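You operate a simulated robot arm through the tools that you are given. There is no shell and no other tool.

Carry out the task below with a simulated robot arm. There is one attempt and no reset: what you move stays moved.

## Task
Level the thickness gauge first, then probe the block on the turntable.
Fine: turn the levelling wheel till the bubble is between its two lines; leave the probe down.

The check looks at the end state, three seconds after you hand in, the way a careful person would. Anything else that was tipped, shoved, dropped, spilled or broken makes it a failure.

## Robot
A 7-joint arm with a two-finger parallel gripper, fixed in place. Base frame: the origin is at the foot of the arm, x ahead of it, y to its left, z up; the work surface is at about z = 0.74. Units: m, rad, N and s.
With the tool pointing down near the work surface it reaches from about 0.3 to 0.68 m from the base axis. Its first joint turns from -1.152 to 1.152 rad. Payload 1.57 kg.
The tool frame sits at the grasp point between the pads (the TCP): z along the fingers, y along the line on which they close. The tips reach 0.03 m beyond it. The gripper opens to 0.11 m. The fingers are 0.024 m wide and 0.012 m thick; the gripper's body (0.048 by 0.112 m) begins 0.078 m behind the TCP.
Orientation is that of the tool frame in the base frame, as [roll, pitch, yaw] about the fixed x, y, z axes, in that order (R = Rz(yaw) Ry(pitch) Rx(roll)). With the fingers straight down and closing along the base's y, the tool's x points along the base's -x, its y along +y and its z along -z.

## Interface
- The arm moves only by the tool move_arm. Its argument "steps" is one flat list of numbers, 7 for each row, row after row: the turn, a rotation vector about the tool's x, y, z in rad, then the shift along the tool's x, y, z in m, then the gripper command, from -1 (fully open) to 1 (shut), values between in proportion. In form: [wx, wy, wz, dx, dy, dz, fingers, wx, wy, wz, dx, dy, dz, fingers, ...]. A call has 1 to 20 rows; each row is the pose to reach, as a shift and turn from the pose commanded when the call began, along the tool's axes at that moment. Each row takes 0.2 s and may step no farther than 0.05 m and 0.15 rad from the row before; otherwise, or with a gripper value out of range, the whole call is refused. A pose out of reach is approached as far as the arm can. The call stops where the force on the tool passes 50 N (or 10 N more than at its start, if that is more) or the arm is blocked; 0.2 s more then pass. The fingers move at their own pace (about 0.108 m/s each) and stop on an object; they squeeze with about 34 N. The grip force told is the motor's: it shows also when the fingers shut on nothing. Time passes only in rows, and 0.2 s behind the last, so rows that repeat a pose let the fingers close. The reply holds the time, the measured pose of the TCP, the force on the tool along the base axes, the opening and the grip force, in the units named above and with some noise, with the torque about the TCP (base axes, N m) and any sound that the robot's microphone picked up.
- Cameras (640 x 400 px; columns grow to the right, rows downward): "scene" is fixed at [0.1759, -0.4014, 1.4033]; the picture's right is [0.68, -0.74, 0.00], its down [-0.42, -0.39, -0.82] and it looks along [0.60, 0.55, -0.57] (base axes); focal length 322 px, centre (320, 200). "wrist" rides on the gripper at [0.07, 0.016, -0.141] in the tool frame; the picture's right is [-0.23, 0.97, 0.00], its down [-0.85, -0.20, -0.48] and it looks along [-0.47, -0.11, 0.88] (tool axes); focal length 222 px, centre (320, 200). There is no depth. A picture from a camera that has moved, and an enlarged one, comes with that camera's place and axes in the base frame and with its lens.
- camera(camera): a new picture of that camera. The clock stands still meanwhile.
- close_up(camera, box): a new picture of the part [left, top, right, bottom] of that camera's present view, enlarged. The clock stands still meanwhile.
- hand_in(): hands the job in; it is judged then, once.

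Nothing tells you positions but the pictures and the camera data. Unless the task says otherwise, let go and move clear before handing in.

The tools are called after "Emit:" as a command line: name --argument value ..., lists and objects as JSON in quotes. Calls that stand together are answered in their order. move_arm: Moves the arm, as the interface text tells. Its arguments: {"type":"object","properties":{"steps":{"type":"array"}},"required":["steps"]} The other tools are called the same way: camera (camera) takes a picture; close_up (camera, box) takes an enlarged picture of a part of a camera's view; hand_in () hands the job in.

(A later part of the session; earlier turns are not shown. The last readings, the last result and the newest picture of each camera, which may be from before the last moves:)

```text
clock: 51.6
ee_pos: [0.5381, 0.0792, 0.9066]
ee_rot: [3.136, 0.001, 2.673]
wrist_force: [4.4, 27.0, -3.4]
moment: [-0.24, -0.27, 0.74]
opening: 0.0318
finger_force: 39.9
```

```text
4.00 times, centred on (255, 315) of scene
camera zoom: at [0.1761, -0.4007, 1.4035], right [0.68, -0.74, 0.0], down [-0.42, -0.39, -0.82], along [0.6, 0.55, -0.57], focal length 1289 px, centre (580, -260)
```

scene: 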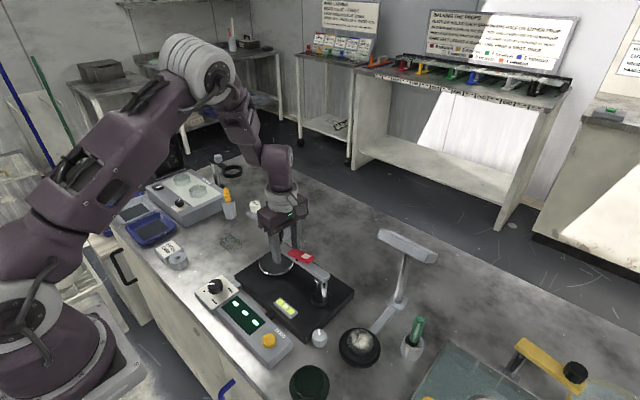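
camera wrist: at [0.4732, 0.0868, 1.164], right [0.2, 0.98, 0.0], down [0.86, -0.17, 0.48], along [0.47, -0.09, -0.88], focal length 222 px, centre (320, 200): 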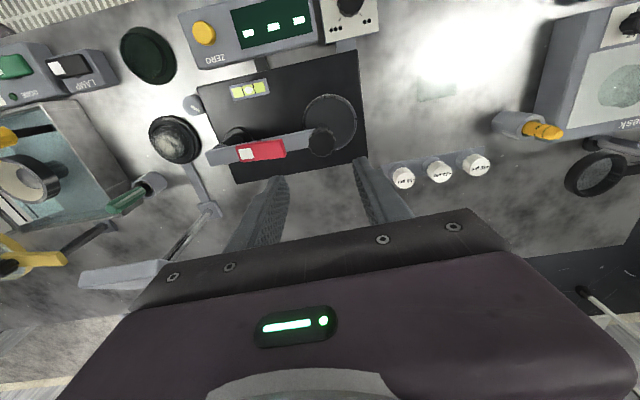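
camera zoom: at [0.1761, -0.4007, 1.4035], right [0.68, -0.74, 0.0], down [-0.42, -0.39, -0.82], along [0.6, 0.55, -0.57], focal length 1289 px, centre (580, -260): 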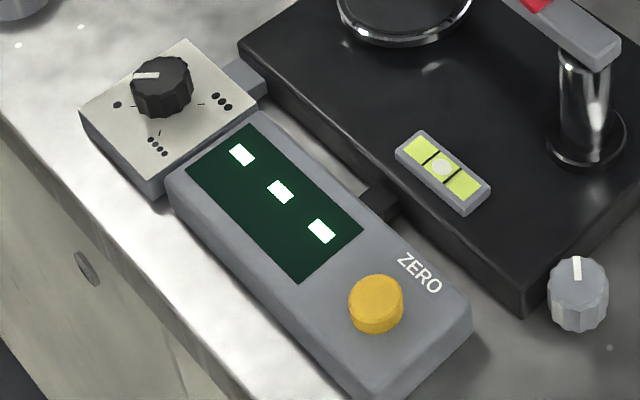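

Clockwise, the knob resists (0.74 N·m) and the arm gets nudged sideways, so it's either fixed or at a stop that way. I'll turn back gently and go slightly the other way to compare.

Emit:
move_arm --steps '[0, 0, -0.12, 0, 0, 0, 1, 0, 0, -0.25, 0, 0, 0, 1, 0, 0, -0.38, 0, 0, 0, 1, 0, 0, -0.5, 0, 0, 0, 1]'

Emit:
close_up --camera "scene" --box '[230, 190, 350, 300]'

Emit:
close_up --camera "wrist" --box '[240, 100, 400, 240]'

```text
clock: 52.6
ee_pos: [0.5402, 0.0759, 0.9066]
ee_rot: [-3.141, 0.001, -3.109]
wrist_force: [-0.7, 16.1, 11.7]
moment: [0.36, 0.39, -0.27]
opening: 0.0317
finger_force: 39.9
```

```text
3.64 times, centred on (290, 245) of scene
camera zoom: at [0.1757, -0.401, 1.4034], right [0.68, -0.74, 0.0], down [-0.42, -0.39, -0.82], along [0.6, 0.55, -0.57], focal length 1172 px, centre (429, 36)
```

zoom: 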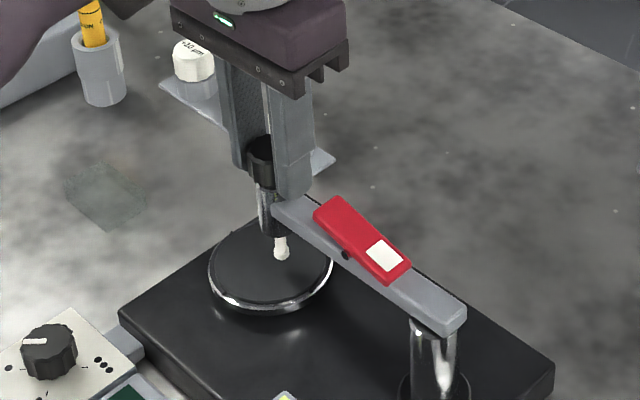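

```text
2.86 times, centred on (320, 170) of wrist
camera zoom: at [0.4689, 0.0898, 1.0457], right [0.2, 0.98, 0.0], down [0.86, -0.17, 0.48], along [0.47, -0.09, -0.88], focal length 635 px, centre (320, 286)
```

zoom: 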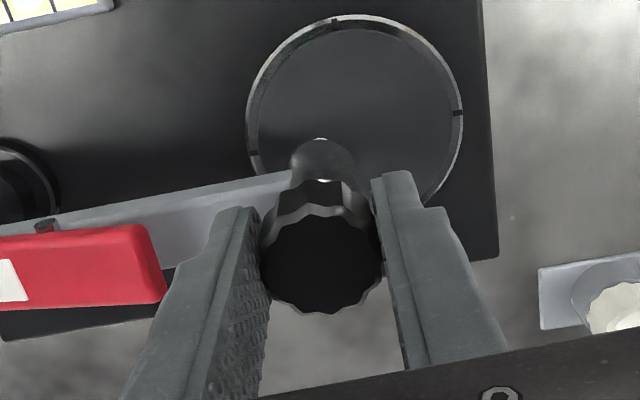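

The arm is back where it was. Now a small counter-clockwise trial of 0.3 rad.

Emit:
move_arm --steps '[0, 0, -0.1, 0, 0, 0, 1, 0, 0, -0.2, 0, 0, 0, 1, 0, 0, -0.3, 0, 0, 0, 1]'

Emit:
close_up --camera "scene" --box '[230, 190, 350, 300]'

Emit:
close_up --camera "wrist" --box '[240, 100, 400, 240]'

```text
clock: 53.4
ee_pos: [0.5386, 0.0749, 0.9053]
ee_rot: [3.14, -0.002, -2.81]
wrist_force: [0.0, 13.5, -4.0]
moment: [0.16, 0.02, -0.8]
opening: 0.0311
finger_force: 40.3
```

```text
3.64 times, centred on (290, 245) of scene
camera zoom: at [0.176, -0.4011, 1.4034], right [0.68, -0.74, 0.0], down [-0.42, -0.39, -0.82], along [0.6, 0.55, -0.57], focal length 1172 px, centre (429, 36)
```

zoom: 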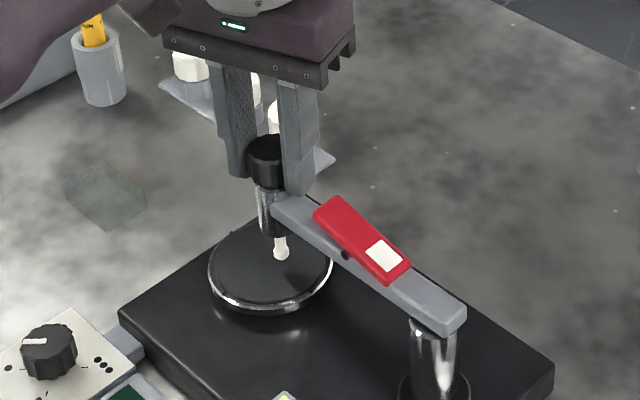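

```text
2.86 times, centred on (320, 170) of wrist
camera zoom: at [0.4679, 0.068, 1.0452], right [-0.1, 0.99, 0.0], down [0.87, 0.09, 0.48], along [0.48, 0.05, -0.88], focal length 635 px, centre (320, 286)
```

zoom: 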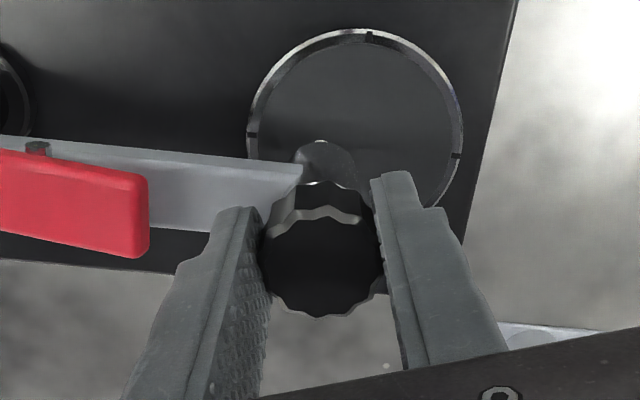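

The knob resists equally the other way, so it doesn't rotate; it's a handle. Next I'll undo this turn and try a gentle downward push on it, in case the probe head slides.

Emit:
move_arm --steps '[0, 0, 0.1, 0, 0, 0, 1, 0, 0, 0.2, 0, 0, 0, 1, 0, 0, 0.3, 0, 0, 0, 1, 0, 0, 0.3, 0, 0, 0.002, 1, 0, 0, 0.3, 0, 0, 0.004, 1]'

Emit:
close_up --camera "scene" --box '[230, 190, 350, 300]'

```text
clock: 54.6
ee_pos: [0.5387, 0.0749, 0.9025]
ee_rot: [3.142, 0.004, -3.112]
wrist_force: [0.1, 4.5, 29.0]
moment: [0.0, -0.27, 0.13]
opening: 0.032
finger_force: 40.1
```

```text
3.64 times, centred on (290, 245) of scene
camera zoom: at [0.1754, -0.4014, 1.4033], right [0.68, -0.74, 0.0], down [-0.42, -0.39, -0.82], along [0.6, 0.55, -0.57], focal length 1172 px, centre (429, 36)
```

zoom: 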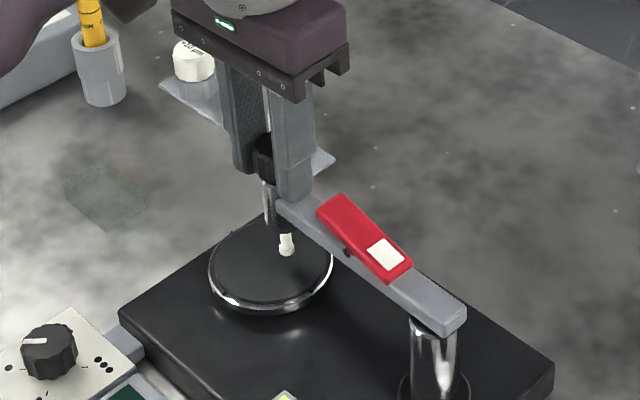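

The head doesn't slide: 29 N for about 3 mm, and that looks like grip slip. So the knob is just a fixed handle, and I won't force it. I'll let go, rise straight up and look again.

Emit:
move_arm --steps '[0, 0, 0, 0, 0, -0.003, 1, 0, 0, 0, 0, 0, -0.003, 0.18, 0, 0, 0, 0, 0, -0.003, 0.18, 0, 0, 0, 0, 0, -0.03, 0.18, 0, 0, 0, 0, 0, -0.07, 0.18, 0, 0, 0, 0, 0, -0.11, 0.18, 0, 0, 0, 0, 0, -0.15, 0.18]'

Emit:
close_up --camera "scene" --box '[230, 190, 350, 300]'

Emit:
close_up --camera "scene" --box '[256, 238, 304, 280]'

Emit:
close_up --camera "wrist" --box '[180, 40, 400, 190]'

Emit:
close_up --camera "scene" --box '[265, 293, 305, 318]'

```text
clock: 56.2
ee_pos: [0.5393, 0.0769, 1.0528]
ee_rot: [3.141, 0.001, -3.111]
wrist_force: [0.4, 0.5, 0.0]
moment: [0.0, -0.02, 0.0]
opening: 0.0455
finger_force: 0.0
```

```text
3.64 times, centred on (290, 245) of scene
camera zoom: at [0.1759, -0.4014, 1.4033], right [0.68, -0.74, 0.0], down [-0.42, -0.39, -0.82], along [0.6, 0.55, -0.57], focal length 1172 px, centre (429, 36)
```

zoom: 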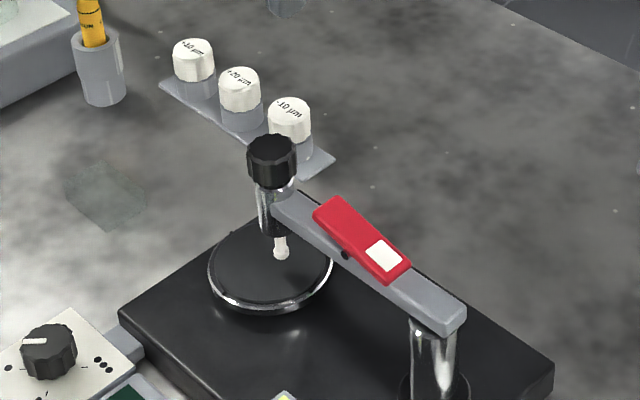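

```text
9.52 times, centred on (280, 259) of scene
camera zoom: at [0.1759, -0.4014, 1.4033], right [0.68, -0.74, 0.0], down [-0.42, -0.39, -0.82], along [0.6, 0.55, -0.57], focal length 3069 px, centre (701, -362)
```

zoom: 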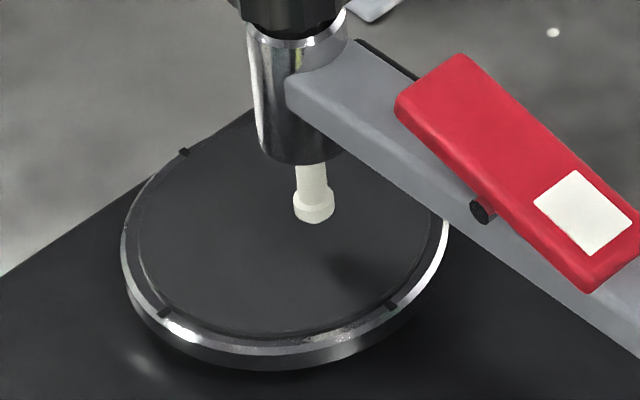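

```text
2.67 times, centred on (290, 115) of wrist
camera zoom: at [0.4699, 0.0899, 1.1924], right [0.2, 0.98, 0.0], down [0.86, -0.17, 0.48], along [0.47, -0.09, -0.88], focal length 592 px, centre (400, 427)
```

zoom: 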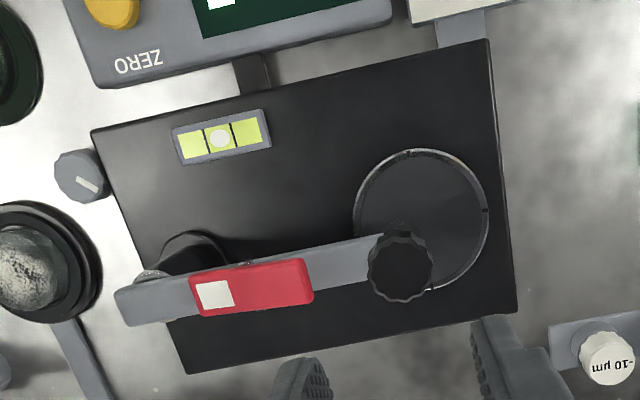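

```text
16.00 times, centred on (285, 306) of scene
camera zoom: at [0.1759, -0.4014, 1.4033], right [0.68, -0.74, 0.0], down [-0.42, -0.39, -0.82], along [0.6, 0.55, -0.57], focal length 5156 px, centre (880, -1488)
```

zoom: 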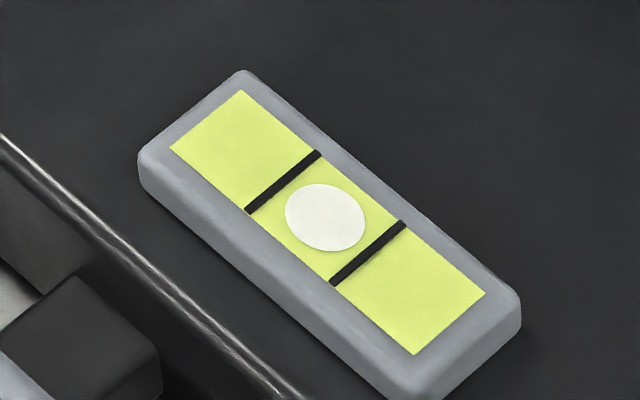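

The bubble is still centred and everything else looks undisturbed. The rocker shows the same tilt as when my finger left it, so it may not be fully thrown, with the probe following its angle. I'll go back over the white pad with closed fingers and press further.

Emit:
move_arm --steps '[0, 0, 0, 0.001, -0.035, 0, 1, 0, 0, 0, 0.002, -0.07, 0, 1, 0, 0, 0, 0.003, -0.106, 0, 1, 0, 0, 0, 0.003, -0.106, 0.04, 1, 0, 0, 0, 0.003, -0.106, 0.08, 1, 0, 0, 0, 0.003, -0.106, 0.11, 1, 0, 0, 0, 0.003, -0.106, 0.13, 1]'

Emit:
close_up --camera "scene" --box '[250, 210, 350, 300]'

Emit:
close_up --camera "wrist" --box '[220, 80, 420, 230]'

```text
clock: 57.8
ee_pos: [0.54, -0.0277, 0.9212]
ee_rot: [-3.141, 0.0, -3.11]
wrist_force: [-0.4, 0.1, 0.1]
moment: [0.0, -0.02, 0.02]
opening: 0.0
finger_force: 20.8
```

```text
4.44 times, centred on (300, 255) of scene
camera zoom: at [0.1759, -0.4014, 1.4033], right [0.68, -0.74, 0.0], down [-0.42, -0.39, -0.82], along [0.6, 0.55, -0.57], focal length 1432 px, centre (409, -44)
```

zoom: 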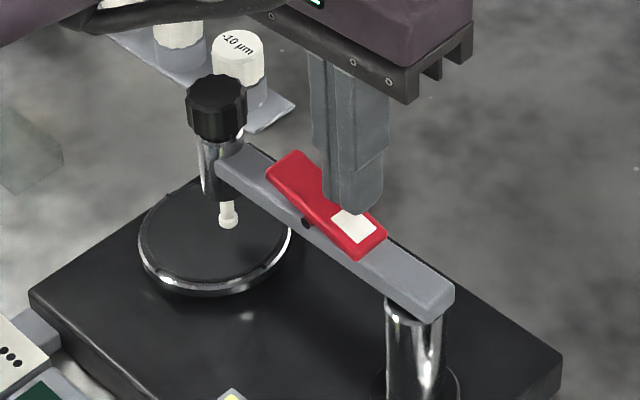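

```text
2.67 times, centred on (320, 155) of wrist
camera zoom: at [0.469, -0.0146, 1.062], right [0.2, 0.98, 0.0], down [0.86, -0.17, 0.48], along [0.47, -0.09, -0.88], focal length 592 px, centre (320, 320)
```

zoom: 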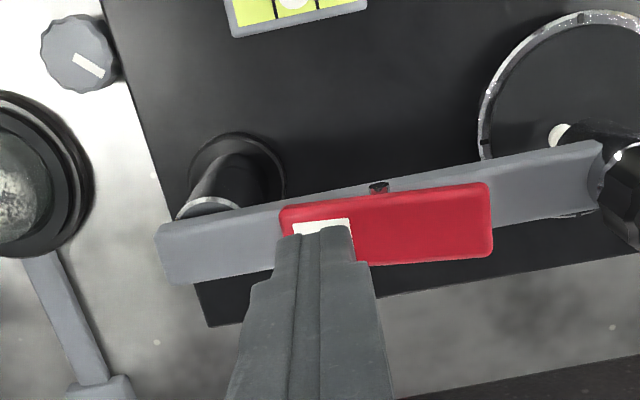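

The fingertips are over the white pad. Pressing slowly past the previous depth while watching the force.

Emit:
move_arm --steps '[0, 0, 0, 0, 0, 0.006, 1, 0, 0, 0, 0, 0, 0.011, 1, 0, 0, 0, 0, 0, 0.014, 1, 0, 0, 0, 0, 0, 0.017, 1]'

Emit:
close_up --camera "scene" --box '[250, 210, 350, 300]'

```text
clock: 58.8
ee_pos: [0.5393, -0.0294, 0.907]
ee_rot: [3.14, 0.001, -3.109]
wrist_force: [-3.2, -1.4, 16.4]
moment: [0.11, 0.0, -0.05]
opening: 0.0003
finger_force: 21.2
```

```text
4.44 times, centred on (300, 255) of scene
camera zoom: at [0.1755, -0.4014, 1.4033], right [0.68, -0.74, 0.0], down [-0.42, -0.39, -0.82], along [0.6, 0.55, -0.57], focal length 1432 px, centre (409, -44)
```

zoom: 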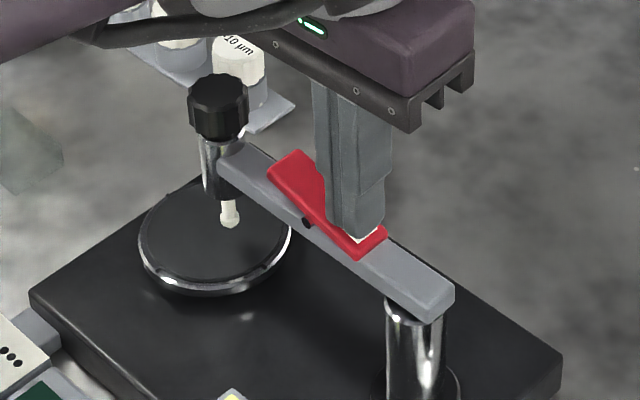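

At 16 N the rocker won't go any further, so it is fully thrown. I'll rise and take a low side look at the nib and disc to see whether something clear sits on the turntable.

Emit:
move_arm --steps '[0, 0, 0, 0, 0, -0.03, 1, 0, 0, 0, 0, 0, -0.07, 1, 0, 0, 0, 0, 0, -0.11, 1, 0, 0, 0, 0, 0, -0.145, 1]'

Emit:
move_arm --steps '[0, 0, 0.132, 0.0096, 0.0255, 0, 1, 0, 0, 0.264, 0.019, 0.051, 0, 1, 0, 0, 0.396, 0.0288, 0.0765, 0, 0.3, 0, 0, 0.528, 0.0384, 0.102, 0, -0.3, 0, 0, 0.66, 0.048, 0.1275, 0, -1, 0, 0, 0.792, 0.0576, 0.153, 0, -1, 0, 0, 0.924, 0.0672, 0.1785, 0, -1, 0, 0, 1.054, 0.0768, 0.204, 0, -1]'

Emit:
move_arm --steps '[0, -0.125, 0, 0, 0, 0.03, -1, 0, -0.25, 0, 0, 0, 0.06, -1, 0, -0.375, 0, 0, 0, 0.09, -1, 0, -0.5, 0, 0, 0, 0.12, -1, 0, -0.625, 0, 0, 0, 0.15, -1, 0, -0.75, 0, 0, 0, 0.172, -1]'

Emit:
camera --camera "wrist"

Emit:
close_up --camera "wrist" --box '[250, 100, 400, 210]'

```text
clock: 59.8
ee_pos: [0.5379, -0.0318, 1.051]
ee_rot: [3.141, 0.0, -3.11]
wrist_force: [-0.3, 0.1, -0.9]
moment: [0.01, 0.01, 0.0]
opening: 0.0
finger_force: 21.0
```

```text
clock: 61.6
ee_pos: [0.4567, 0.1715, 1.0481]
ee_rot: [3.14, -0.001, 2.117]
wrist_force: [-0.4, -0.8, 0.1]
moment: [0.0, 0.03, -0.01]
opening: 0.11
finger_force: 0.1
```

```text
clock: 63.0
ee_pos: [0.4564, 0.1724, 0.8778]
ee_rot: [3.138, 0.752, 2.118]
wrist_force: [-0.5, 0.6, -0.3]
moment: [0.02, 0.0, 0.0]
opening: 0.1101
finger_force: 0.1
```

```text
taken
camera wrist: at [0.3936, 0.3084, 0.9322], right [0.92, 0.37, 0.16], down [-0.02, -0.36, 0.93], along [0.4, -0.86, -0.32], focal length 222 px, centre (320, 200)
```

wrist: 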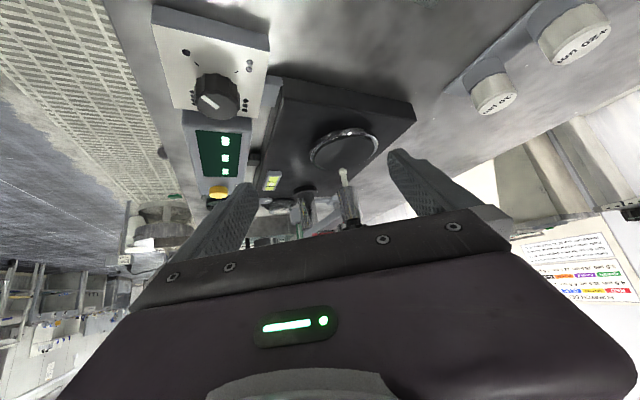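

```text
3.64 times, centred on (325, 155) of wrist
camera zoom: at [0.3936, 0.3084, 0.9322], right [0.92, 0.37, 0.16], down [-0.02, -0.36, 0.93], along [0.4, -0.86, -0.32], focal length 808 px, centre (302, 364)
```

zoom: 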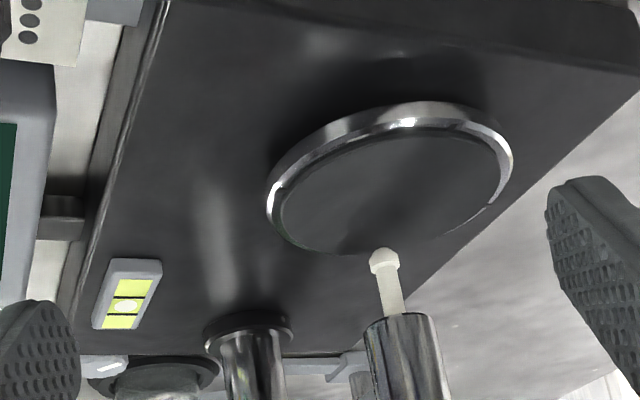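

From here the nib is plainly above the disc, with the rocker fully thrown and the display reading dashes. I'm zooming in hard on the space between nib and disc for a clear block.

Emit:
close_up --camera "wrist" --box '[300, 120, 390, 190]'

Emit:
close_up --camera "wrist" --box '[325, 155, 365, 185]'

Emit:
close_up --camera "wrist" --box '[150, 10, 280, 210]'

Emit:
close_up --camera "scene" --box '[210, 225, 260, 260]'

Emit:
close_up --camera "scene" --box '[90, 160, 240, 280]'

```text
5.71 times, centred on (345, 155) of wrist
camera zoom: at [0.3936, 0.3084, 0.9322], right [0.92, 0.37, 0.16], down [-0.02, -0.36, 0.93], along [0.4, -0.86, -0.32], focal length 1269 px, centre (177, 457)
```

zoom: 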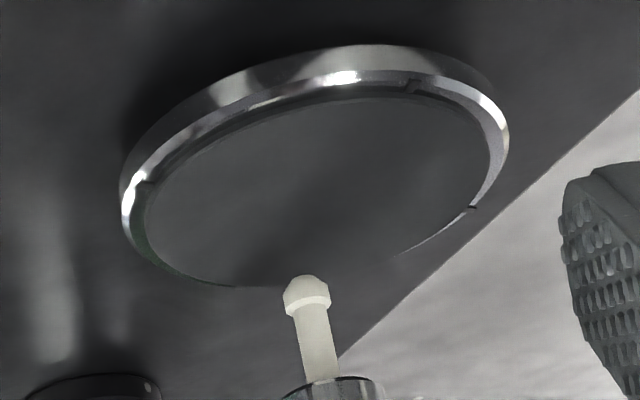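

```text
13.33 times, centred on (345, 170) of wrist
camera zoom: at [0.3936, 0.3084, 0.9322], right [0.92, 0.37, 0.16], down [-0.02, -0.36, 0.93], along [0.4, -0.86, -0.32], focal length 2962 px, centre (-13, 600)
```

zoom: 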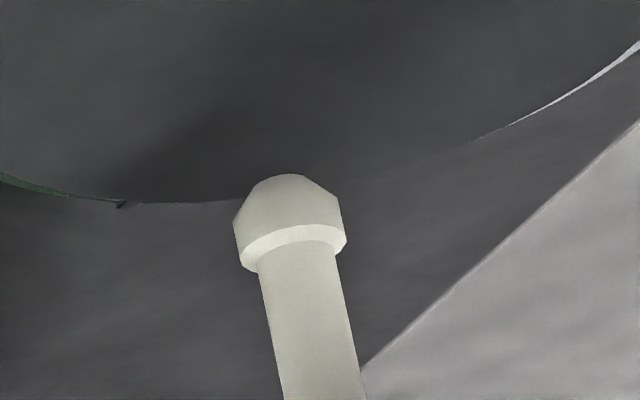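

```text
2.00 times, centred on (215, 110) of wrist
camera zoom: at [0.3936, 0.3084, 0.9322], right [0.92, 0.37, 0.16], down [-0.02, -0.36, 0.93], along [0.4, -0.86, -0.32], focal length 444 px, centre (530, 380)
```

zoom: 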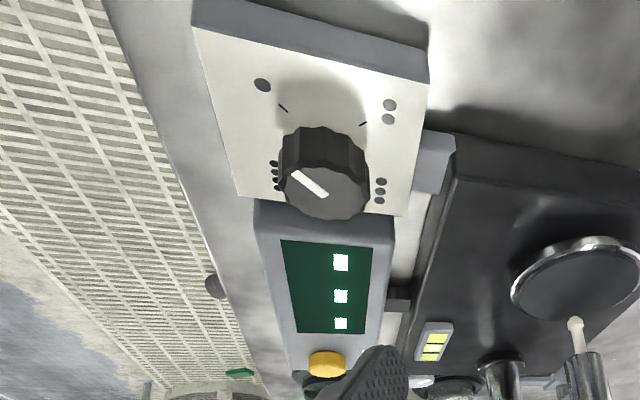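

```text
11.43 times, centred on (235, 242) of scene
camera zoom: at [0.1759, -0.4014, 1.4033], right [0.68, -0.74, 0.0], down [-0.42, -0.39, -0.82], along [0.6, 0.55, -0.57], focal length 3683 px, centre (1291, -286)
```

zoom: 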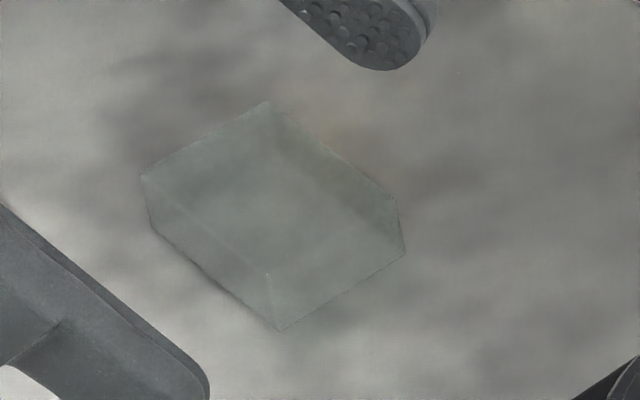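

```text
3.33 times, centred on (165, 220) of scene
camera zoom: at [0.1759, -0.4014, 1.4033], right [0.68, -0.74, 0.0], down [-0.42, -0.39, -0.82], along [0.6, 0.55, -0.57], focal length 1074 px, centre (837, 133)
```

zoom: 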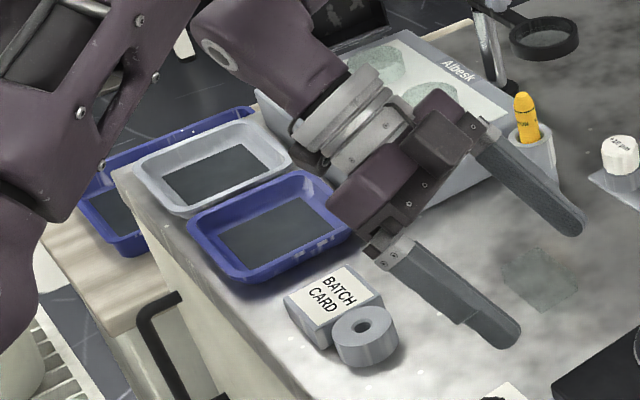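

The faint patch on the bench is a clear glass block, about 38 × 56 × 17 mm, centred near (0.519, 0.276). The turntable is empty, which is why the probe hangs in the air. So I must raise the probe, swing the arm out, put the block on the turntable, swing back and lower the probe. First I'll untilt and go above the rocker's outer end.

Emit:
move_arm --steps '[0, 0.125, 0, -0.0182, 0, -0.0195, -1, 0, 0.25, 0, -0.0363, 0, -0.039, -1, 0, 0.375, 0, -0.0545, 0, -0.0585, -1, 0, 0.5, 0, -0.0727, 0, -0.078, -1, 0, 0.625, 0, -0.0908, 0, -0.0975, -1, 0, 0.752, 0, -0.109, 0, -0.117, -1]'

Emit:
move_arm --steps '[0, 0, -0.128, -0.0219, -0.0011, 0, -1, 0, 0, -0.256, -0.0438, -0.0022, 0, -0.5, 0, 0, -0.384, -0.0658, -0.0033, 0, 0, 0, 0, -0.512, -0.0877, -0.0045, 0, 0.5, 0, 0, -0.64, -0.1096, -0.0056, 0, 1, 0, 0, -0.768, -0.1315, -0.0067, 0, 1, 0, 0, -0.896, -0.1535, -0.0078, 0, 1, 0, 0, -1.02, -0.1754, -0.0089, 0, 1]'

Emit:
close_up --camera "wrist" --box '[220, 60, 420, 210]'

```text
clock: 64.4
ee_pos: [0.4555, 0.1729, 1.0385]
ee_rot: [3.14, -0.003, 2.121]
wrist_force: [0.7, 0.0, -0.2]
moment: [0.02, 0.0, -0.02]
opening: 0.1101
finger_force: 0.1
```

```text
clock: 66.2
ee_pos: [0.5406, 0.0169, 1.039]
ee_rot: [3.14, -0.001, 3.141]
wrist_force: [-0.3, -0.7, 0.2]
moment: [0.02, -0.03, 0.04]
opening: 0.0
finger_force: 21.3
```

```text
2.67 times, centred on (320, 135) of wrist
camera zoom: at [0.4716, 0.0324, 1.1778], right [0.23, 0.97, 0.0], down [0.86, -0.2, 0.48], along [0.47, -0.11, -0.88], focal length 592 px, centre (320, 373)
```

zoom: 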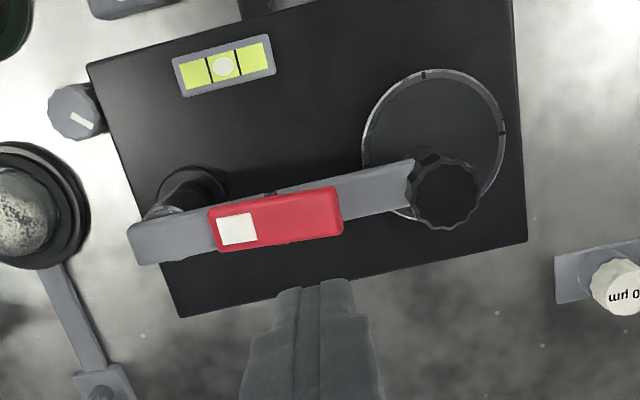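

The fingertips line up with the red outer end of the rocker. I'll come down and press it gently.

Emit:
move_arm --steps '[0, 0, 0, 0, 0.001, 0.045, 1, 0, 0, 0, 0, 0.001, 0.085, 1, 0, 0, 0, 0, 0.001, 0.112, 1, 0, 0, 0, 0, 0.001, 0.12, 1, 0, 0, 0, 0, 0.001, 0.125, 1, 0, 0, 0, 0, 0.001, 0.13, 1]'

Emit:
close_up --camera "scene" --box '[250, 210, 350, 300]'

```text
clock: 67.6
ee_pos: [0.5384, 0.0166, 0.9061]
ee_rot: [3.14, -0.001, 3.14]
wrist_force: [0.7, -0.4, 0.8]
moment: [0.0, 0.01, 0.02]
opening: 0.0
finger_force: 20.8
```

```text
4.44 times, centred on (300, 255) of scene
camera zoom: at [0.1759, -0.4014, 1.4033], right [0.68, -0.74, 0.0], down [-0.42, -0.39, -0.82], along [0.6, 0.55, -0.57], focal length 1432 px, centre (409, -44)
```

zoom: 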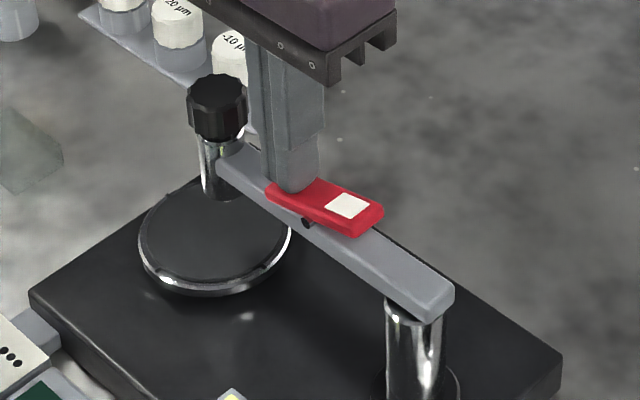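

The rocker flipped back and the probe has retracted. Now I'll push the handle knob with the closed fingers to swing the arm out along its arc, starting by rising and coming down beside the knob on its −x side.

Emit:
move_arm --steps '[0, 0, 0, 0, 0, -0.03, 1, 0, 0, 0, 0, 0, -0.07, 1, 0, 0, 0, 0, 0, -0.1, 1, 0, 0, 0, 0.021, 0.028, -0.1, 1, 0, 0, 0, 0.0415, 0.056, -0.1, 1, 0, 0, 0, 0.0415, 0.056, -0.06, 1, 0, 0, 0, 0.0415, 0.056, -0.02, 1, 0, 0, 0, 0.0415, 0.056, -0.008, 1]'

Emit:
close_up --camera "wrist" --box '[220, 80, 460, 240]'

Emit:
close_up --camera "scene" --box '[230, 190, 350, 300]'

```text
clock: 69.4
ee_pos: [0.4988, 0.0747, 0.9157]
ee_rot: [3.138, -0.001, 3.14]
wrist_force: [0.1, -0.9, 0.1]
moment: [-0.04, 0.02, 0.0]
opening: 0.0
finger_force: 21.0
```

```text
2.50 times, centred on (340, 160) of wrist
camera zoom: at [0.4293, 0.0907, 1.0561], right [0.23, 0.97, 0.0], down [0.85, -0.2, 0.48], along [0.47, -0.11, -0.88], focal length 555 px, centre (270, 300)
```

zoom: 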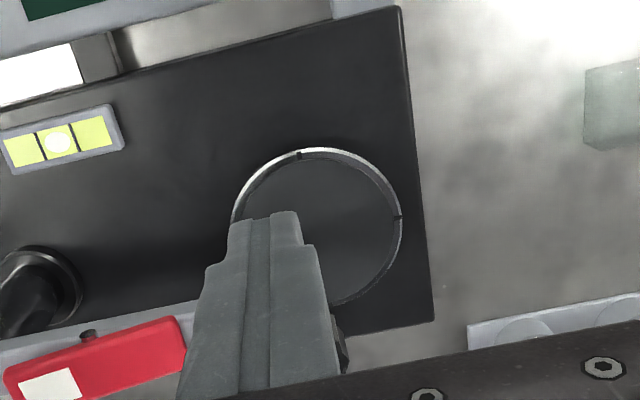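

```text
3.64 times, centred on (290, 245) of scene
camera zoom: at [0.1759, -0.4014, 1.4033], right [0.68, -0.74, 0.0], down [-0.42, -0.39, -0.82], along [0.6, 0.55, -0.57], focal length 1172 px, centre (429, 36)
```

zoom: 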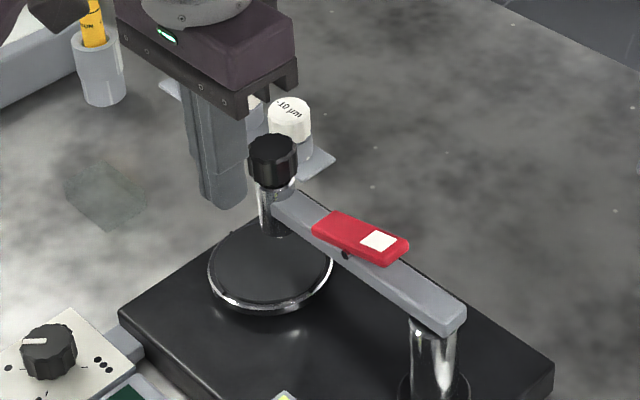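

The fingers are beside the knob with about 15 mm clearance. I'll lower slightly and swing the arm away along the arc.

Emit:
move_arm --steps '[0, 0, 0, 0, 0, 0.017, 1, 0, 0, 0.1, -0.0147, 0.0034, 0.017, 1, 0, 0, 0.2, -0.0296, 0.0054, 0.017, 1, 0, 0, 0.3, -0.0447, 0.0058, 0.017, 1, 0, 0, 0.4, -0.0597, 0.0047, 0.017, 1, 0, 0, 0.5, -0.0745, 0.0022, 0.017, 1, 0, 0, 0.6, -0.0891, -0.0019, 0.017, 1]'

Emit:
camera --camera "scene"

Emit:
camera --camera "wrist"

```text
clock: 71.0
ee_pos: [0.588, 0.0726, 0.9001]
ee_rot: [3.14, -0.004, 2.538]
wrist_force: [0.0, 0.2, -0.9]
moment: [0.01, -0.01, 0.0]
opening: 0.0002
finger_force: 21.7
```

```text
taken
```

scene: 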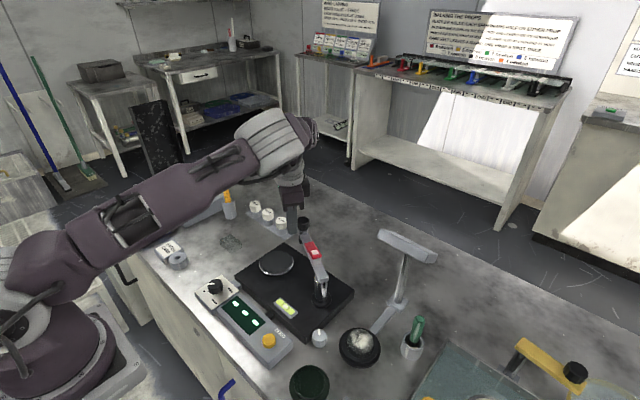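

```text
taken
camera wrist: at [0.5405, 0.1259, 1.0393], right [0.74, 0.67, 0.0], down [0.59, -0.65, 0.48], along [0.32, -0.35, -0.88], focal length 222 px, centre (320, 200)
```

wrist: 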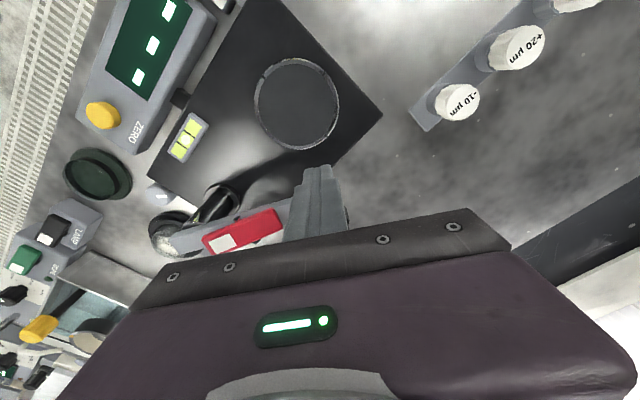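

The arm follows. I'll push it another half radian so the turntable is clear, then lift off.

Emit:
move_arm --steps '[0, 0, 0.1, -0.0149, 0.0034, 0, 1, 0, 0, 0.2, -0.03, 0.0053, 0, 1, 0, 0, 0.3, -0.0454, 0.0056, 0, 1, 0, 0, 0.4, -0.0606, 0.0045, 0, 1, 0, 0, 0.5, -0.0756, 0.0018, 0, 1, 0, 0, 0.5, -0.07, 0.0018, -0.03, 1, 0, 0, 0.5, -0.07, 0.0018, -0.07, 1, 0, 0, 0.5, -0.07, 0.0018, -0.11, 1, 0, 0, 0.5, -0.07, 0.0018, -0.15, 1]'

Emit:
camera --camera "scene"

Emit:
close_up --camera "scene" --box '[210, 190, 370, 330]'

```text
clock: 73.0
ee_pos: [0.6464, 0.0345, 1.049]
ee_rot: [3.141, 0.0, 2.04]
wrist_force: [0.1, 0.2, -0.7]
moment: [-0.01, -0.01, 0.03]
opening: 0.0004
finger_force: 21.6
```

```text
taken
```

scene: 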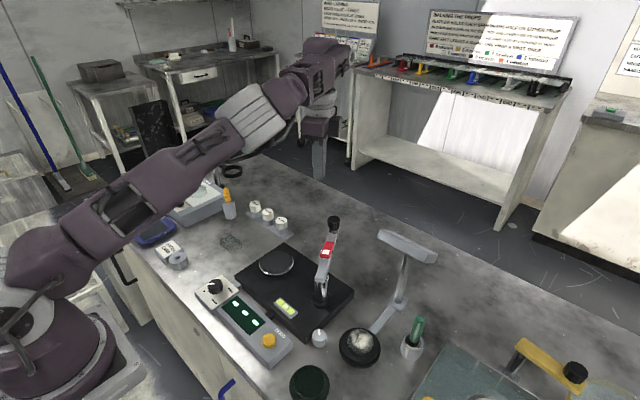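

```text
2.86 times, centred on (290, 260) of scene
camera zoom: at [0.1759, -0.4014, 1.4033], right [0.68, -0.74, 0.0], down [-0.42, -0.39, -0.82], along [0.6, 0.55, -0.57], focal length 921 px, centre (406, 29)
```

zoom: 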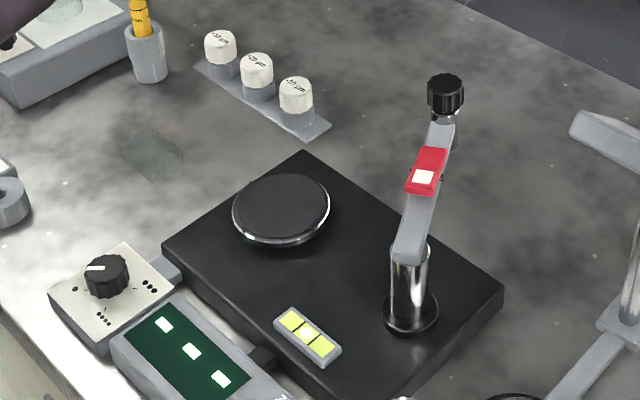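

The arm is out of the way and everything else looks undisturbed. Now I'll go above the glass block, turning so the fingers close along y across its long side.

Emit:
move_arm --steps '[0, 0, -0.138, 0.0341, -0.0007, 0, 1, 0, 0, -0.275, 0.0682, -0.0013, 0, 1, 0, 0, -0.413, 0.1023, -0.002, 0, 0.5, 0, 0, -0.55, 0.1364, -0.0027, 0, 0, 0, 0, -0.688, 0.1706, -0.0033, 0, -0.545, 0, 0, -0.825, 0.2047, -0.004, 0, -0.545, 0, 0, -0.963, 0.2388, -0.0046, 0, -0.545, 0, 0, -1.1, 0.2729, -0.0053, 0, -0.545]'

Emit:
camera --camera "wrist"

Emit:
close_up --camera "wrist" --box '[240, 60, 420, 220]'

```text
clock: 74.8
ee_pos: [0.5153, 0.2754, 1.0474]
ee_rot: [3.14, 0.0, 3.141]
wrist_force: [-0.2, 0.1, -0.1]
moment: [-0.01, 0.01, 0.02]
opening: 0.0849
finger_force: 0.0
```

```text
taken
camera wrist: at [0.4465, 0.291, 1.1881], right [0.23, 0.97, 0.0], down [0.86, -0.2, 0.48], along [0.47, -0.11, -0.88], focal length 222 px, centre (320, 200)
```

wrist: 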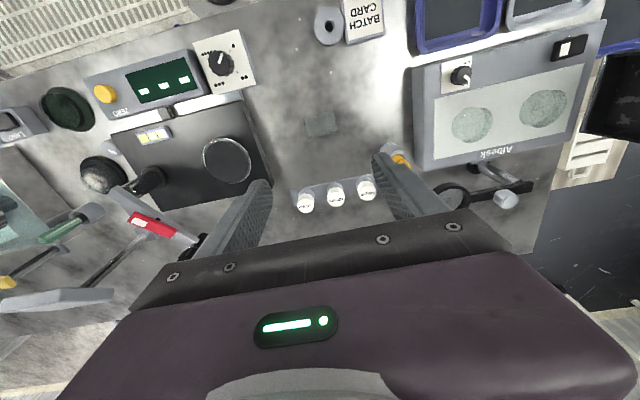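

```text
2.50 times, centred on (330, 140) of wrist
camera zoom: at [0.4465, 0.291, 1.1881], right [0.23, 0.97, 0.0], down [0.86, -0.2, 0.48], along [0.47, -0.11, -0.88], focal length 555 px, centre (295, 350)
```

zoom: 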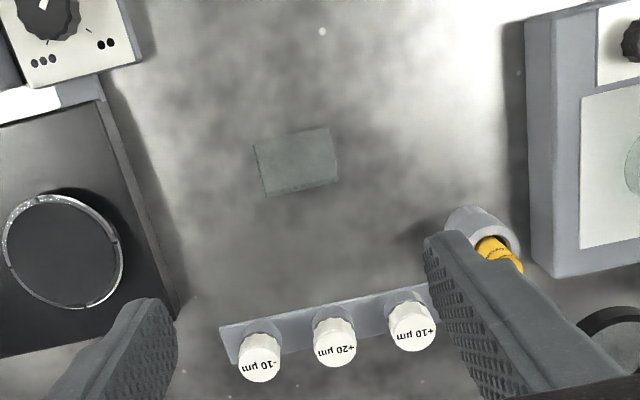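

The glass block shows clearly between the fingers, centred at about (0.5195, 0.275). I'll descend partway and check again.

Emit:
move_arm --steps '[0, 0, 0, -0.004, 0, 0.045, -0.545, 0, 0, 0, -0.004, 0, 0.09, -0.545, 0, 0, 0, -0.004, 0, 0.135, -0.545, 0, 0, 0, -0.004, 0, 0.175, -0.545, 0, 0, 0, -0.004, 0, 0.205, -0.545]'

Emit:
close_up --camera "wrist" --box '[220, 80, 420, 240]'

Emit:
close_up --camera "scene" --box '[190, 190, 290, 280]'

```text
clock: 76.0
ee_pos: [0.5234, 0.2757, 0.8419]
ee_rot: [3.138, 0.001, 3.138]
wrist_force: [0.4, -0.1, 0.4]
moment: [0.01, 0.0, -0.03]
opening: 0.0848
finger_force: 0.0
```

```text
2.50 times, centred on (320, 160) of wrist
camera zoom: at [0.4537, 0.2911, 0.9835], right [0.23, 0.97, 0.0], down [0.85, -0.2, 0.48], along [0.47, -0.11, -0.88], focal length 555 px, centre (320, 300)
```

zoom: 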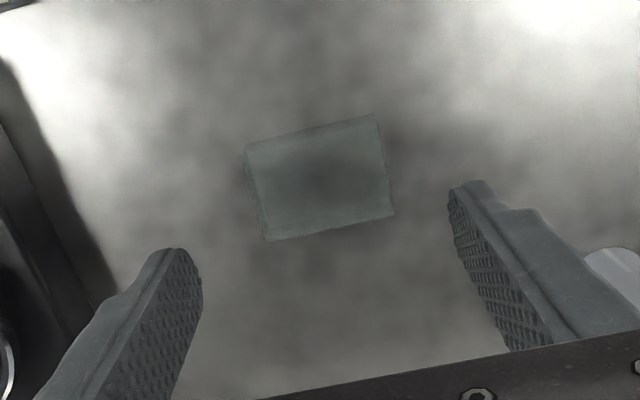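

```text
4.44 times, centred on (240, 235) of scene
camera zoom: at [0.1759, -0.4014, 1.4033], right [0.68, -0.74, 0.0], down [-0.42, -0.39, -0.82], along [0.6, 0.55, -0.57], focal length 1432 px, centre (676, 44)
```

zoom: 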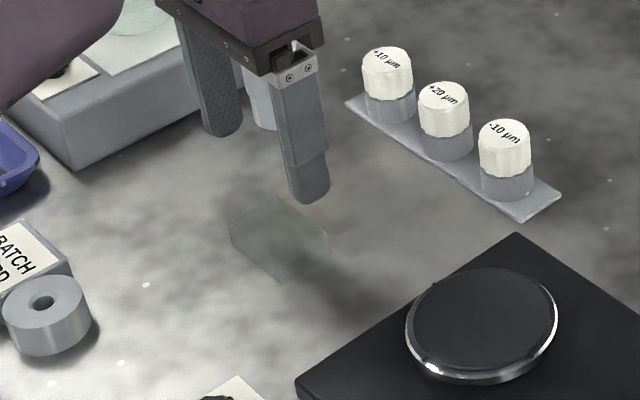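

The block is centred within a couple of millimetres. I'll come down beside it with the tips just above the bench, then close slowly to just under its width to keep the squeeze gentle.

Emit:
move_arm --steps '[0, 0, 0, 0.0015, 0, 0.03, -0.545, 0, 0, 0, 0.0015, 0, 0.05, -0.545, 0, 0, 0, 0.0015, 0, 0.0645, -0.545, 0, 0, 0, 0.0015, 0, 0.0645, -0.2, 0, 0, 0, 0.0015, 0, 0.0645, -0.1, 0, 0, 0, 0.0015, 0, 0.0645, -0.05]'

Emit:
close_up --camera "wrist" --box '[220, 80, 420, 240]'

```text
clock: 77.4
ee_pos: [0.5212, 0.2759, 0.7801]
ee_rot: [3.14, 0.0, 3.14]
wrist_force: [-0.7, -0.9, -0.3]
moment: [-0.03, -0.02, 0.02]
opening: 0.0579
finger_force: 0.2
```

```text
2.50 times, centred on (320, 160) of wrist
camera zoom: at [0.4517, 0.2921, 0.9204], right [0.23, 0.97, 0.0], down [0.85, -0.2, 0.48], along [0.47, -0.11, -0.88], focal length 555 px, centre (320, 300)
```

zoom: 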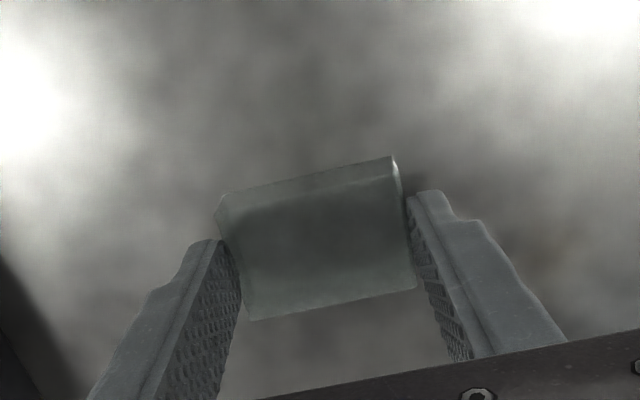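

The pads are almost touching the glass. I'll lower another 4 mm for a deeper hold and close a little more, watching the force.

Emit:
move_arm --steps '[0, 0, 0, 0, 0, 0.004, -0.05, 0, 0, 0, 0, 0, 0.004, 0.0, 0, 0, 0, 0, 0, 0.004, 0.05, 0, 0, 0, 0, 0, 0.004, 0.08]'

Emit:
close_up --camera "wrist" --box '[220, 80, 420, 240]'

```text
clock: 78.4
ee_pos: [0.5215, 0.2738, 0.776]
ee_rot: [3.139, 0.001, 3.14]
wrist_force: [-1.4, -0.1, 6.9]
moment: [-0.05, 0.1, 0.02]
opening: 0.0572
finger_force: 34.3
```

```text
2.50 times, centred on (320, 160) of wrist
camera zoom: at [0.4517, 0.2918, 0.916], right [0.23, 0.97, 0.0], down [0.85, -0.2, 0.48], along [0.47, -0.11, -0.88], focal length 555 px, centre (320, 300)
```

zoom: 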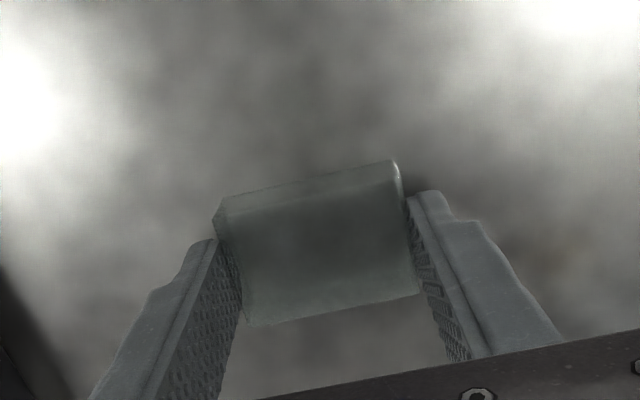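

The block is held at 57 mm. I'll lift it straight up and confirm it's in the grip.

Emit:
move_arm --steps '[0, 0, 0, 0, 0, -0.01, 0.08, 0, 0, 0, 0, 0, -0.04, 0.08, 0, 0, 0, 0, 0, -0.08, 0.08, 0, 0, 0, 0, 0, -0.12, 0.08]'

Emit:
close_up --camera "wrist" --box '[220, 80, 420, 240]'

Emit:
close_up --camera "scene" --box '[190, 160, 310, 280]'

```text
clock: 79.4
ee_pos: [0.5193, 0.2765, 0.8962]
ee_rot: [3.137, -0.001, 3.139]
wrist_force: [-0.3, -0.5, -1.0]
moment: [0.02, 0.0, 0.01]
opening: 0.0572
finger_force: 34.0
```

```text
2.50 times, centred on (320, 160) of wrist
camera zoom: at [0.4511, 0.293, 1.0369], right [0.23, 0.97, 0.0], down [0.86, -0.2, 0.48], along [0.47, -0.11, -0.88], focal length 555 px, centre (320, 300)
```

zoom: 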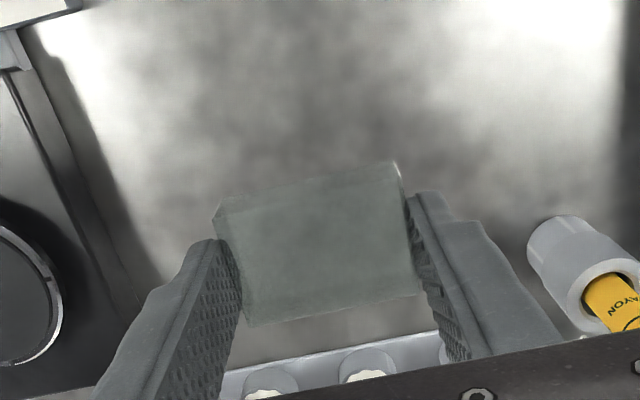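

```text
3.33 times, centred on (250, 220) of scene
camera zoom: at [0.1759, -0.4014, 1.4033], right [0.68, -0.74, 0.0], down [-0.42, -0.39, -0.82], along [0.6, 0.55, -0.57], focal length 1074 px, centre (553, 133)
```

zoom: 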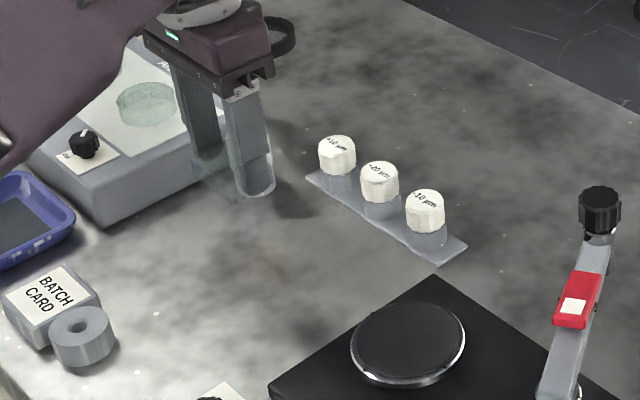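

The glass block is lifted cleanly. I'll carry it over the centre of the turntable at about (0.540, 0.0905).

Emit:
move_arm --steps '[0, 0, 0, -0.0045, -0.037, 0, 0.08, 0, 0, 0, -0.009, -0.074, 0, 0.08, 0, 0, 0, -0.0135, -0.111, 0, 0.08, 0, 0, 0, -0.018, -0.148, 0, 0.08, 0, 0, 0, -0.0225, -0.1845, 0, 0.08, 0, 0, 0, -0.0225, -0.1845, 0.02, 0.08]'

Emit:
close_up --camera "wrist" --box '[200, 60, 440, 240]'

Emit:
close_up --camera "scene" --box '[210, 190, 350, 300]'

```text
clock: 80.8
ee_pos: [0.542, 0.0905, 0.875]
ee_rot: [3.139, 0.0, 3.14]
wrist_force: [0.4, 0.4, -1.4]
moment: [0.01, 0.02, 0.0]
opening: 0.0573
finger_force: 33.9
```

```text
2.22 times, centred on (320, 150) of wrist
camera zoom: at [0.4731, 0.1067, 1.0154], right [0.23, 0.97, 0.0], down [0.85, -0.2, 0.48], along [0.47, -0.11, -0.88], focal length 494 px, centre (320, 311)
```

zoom: 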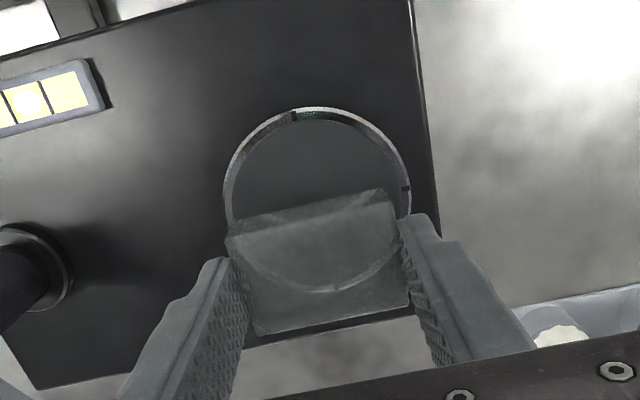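

```text
3.64 times, centred on (280, 245) of scene
camera zoom: at [0.1759, -0.4014, 1.4033], right [0.68, -0.74, 0.0], down [-0.42, -0.39, -0.82], along [0.6, 0.55, -0.57], focal length 1172 px, centre (466, 36)
```

zoom: 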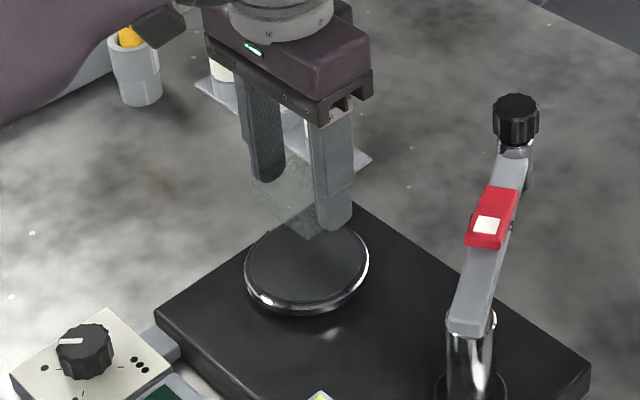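

The block is centred over the turntable. I'll lower slowly and watch for contact.

Emit:
move_arm --steps '[0, 0, 0, 0, 0, 0.02, 0.08, 0, 0, 0, 0, 0, 0.038, 0.08, 0, 0, 0, 0, 0, 0.046, 0.08, 0, 0, 0, 0, 0, 0.051, 0.08]'

Emit:
close_up --camera "scene" --box '[240, 220, 320, 290]'

Emit:
close_up --camera "wrist" --box '[200, 60, 440, 240]'

```text
clock: 81.8
ee_pos: [0.543, 0.0912, 0.8254]
ee_rot: [3.136, 0.002, 3.136]
wrist_force: [-2.9, -2.9, 18.7]
moment: [-0.13, 0.25, 0.01]
opening: 0.0574
finger_force: 33.8
```

```text
5.71 times, centred on (280, 255) of scene
camera zoom: at [0.1755, -0.4015, 1.4033], right [0.68, -0.74, 0.0], down [-0.42, -0.39, -0.82], along [0.6, 0.55, -0.57], focal length 1842 px, centre (549, -114)
```

zoom: 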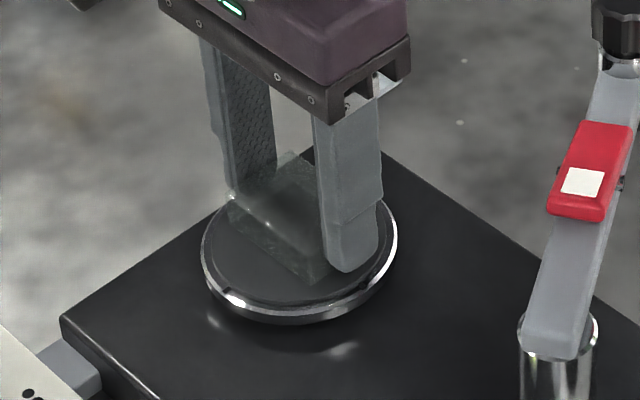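

```text
2.22 times, centred on (320, 150) of wrist
camera zoom: at [0.4738, 0.1068, 0.9655], right [0.23, 0.97, 0.0], down [0.85, -0.2, 0.48], along [0.47, -0.11, -0.88], focal length 494 px, centre (320, 311)
```

zoom: 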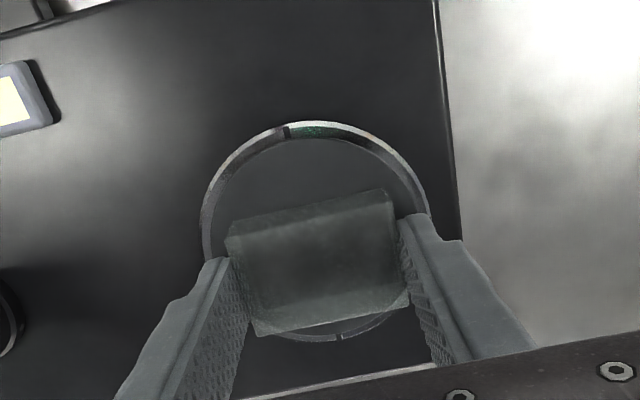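

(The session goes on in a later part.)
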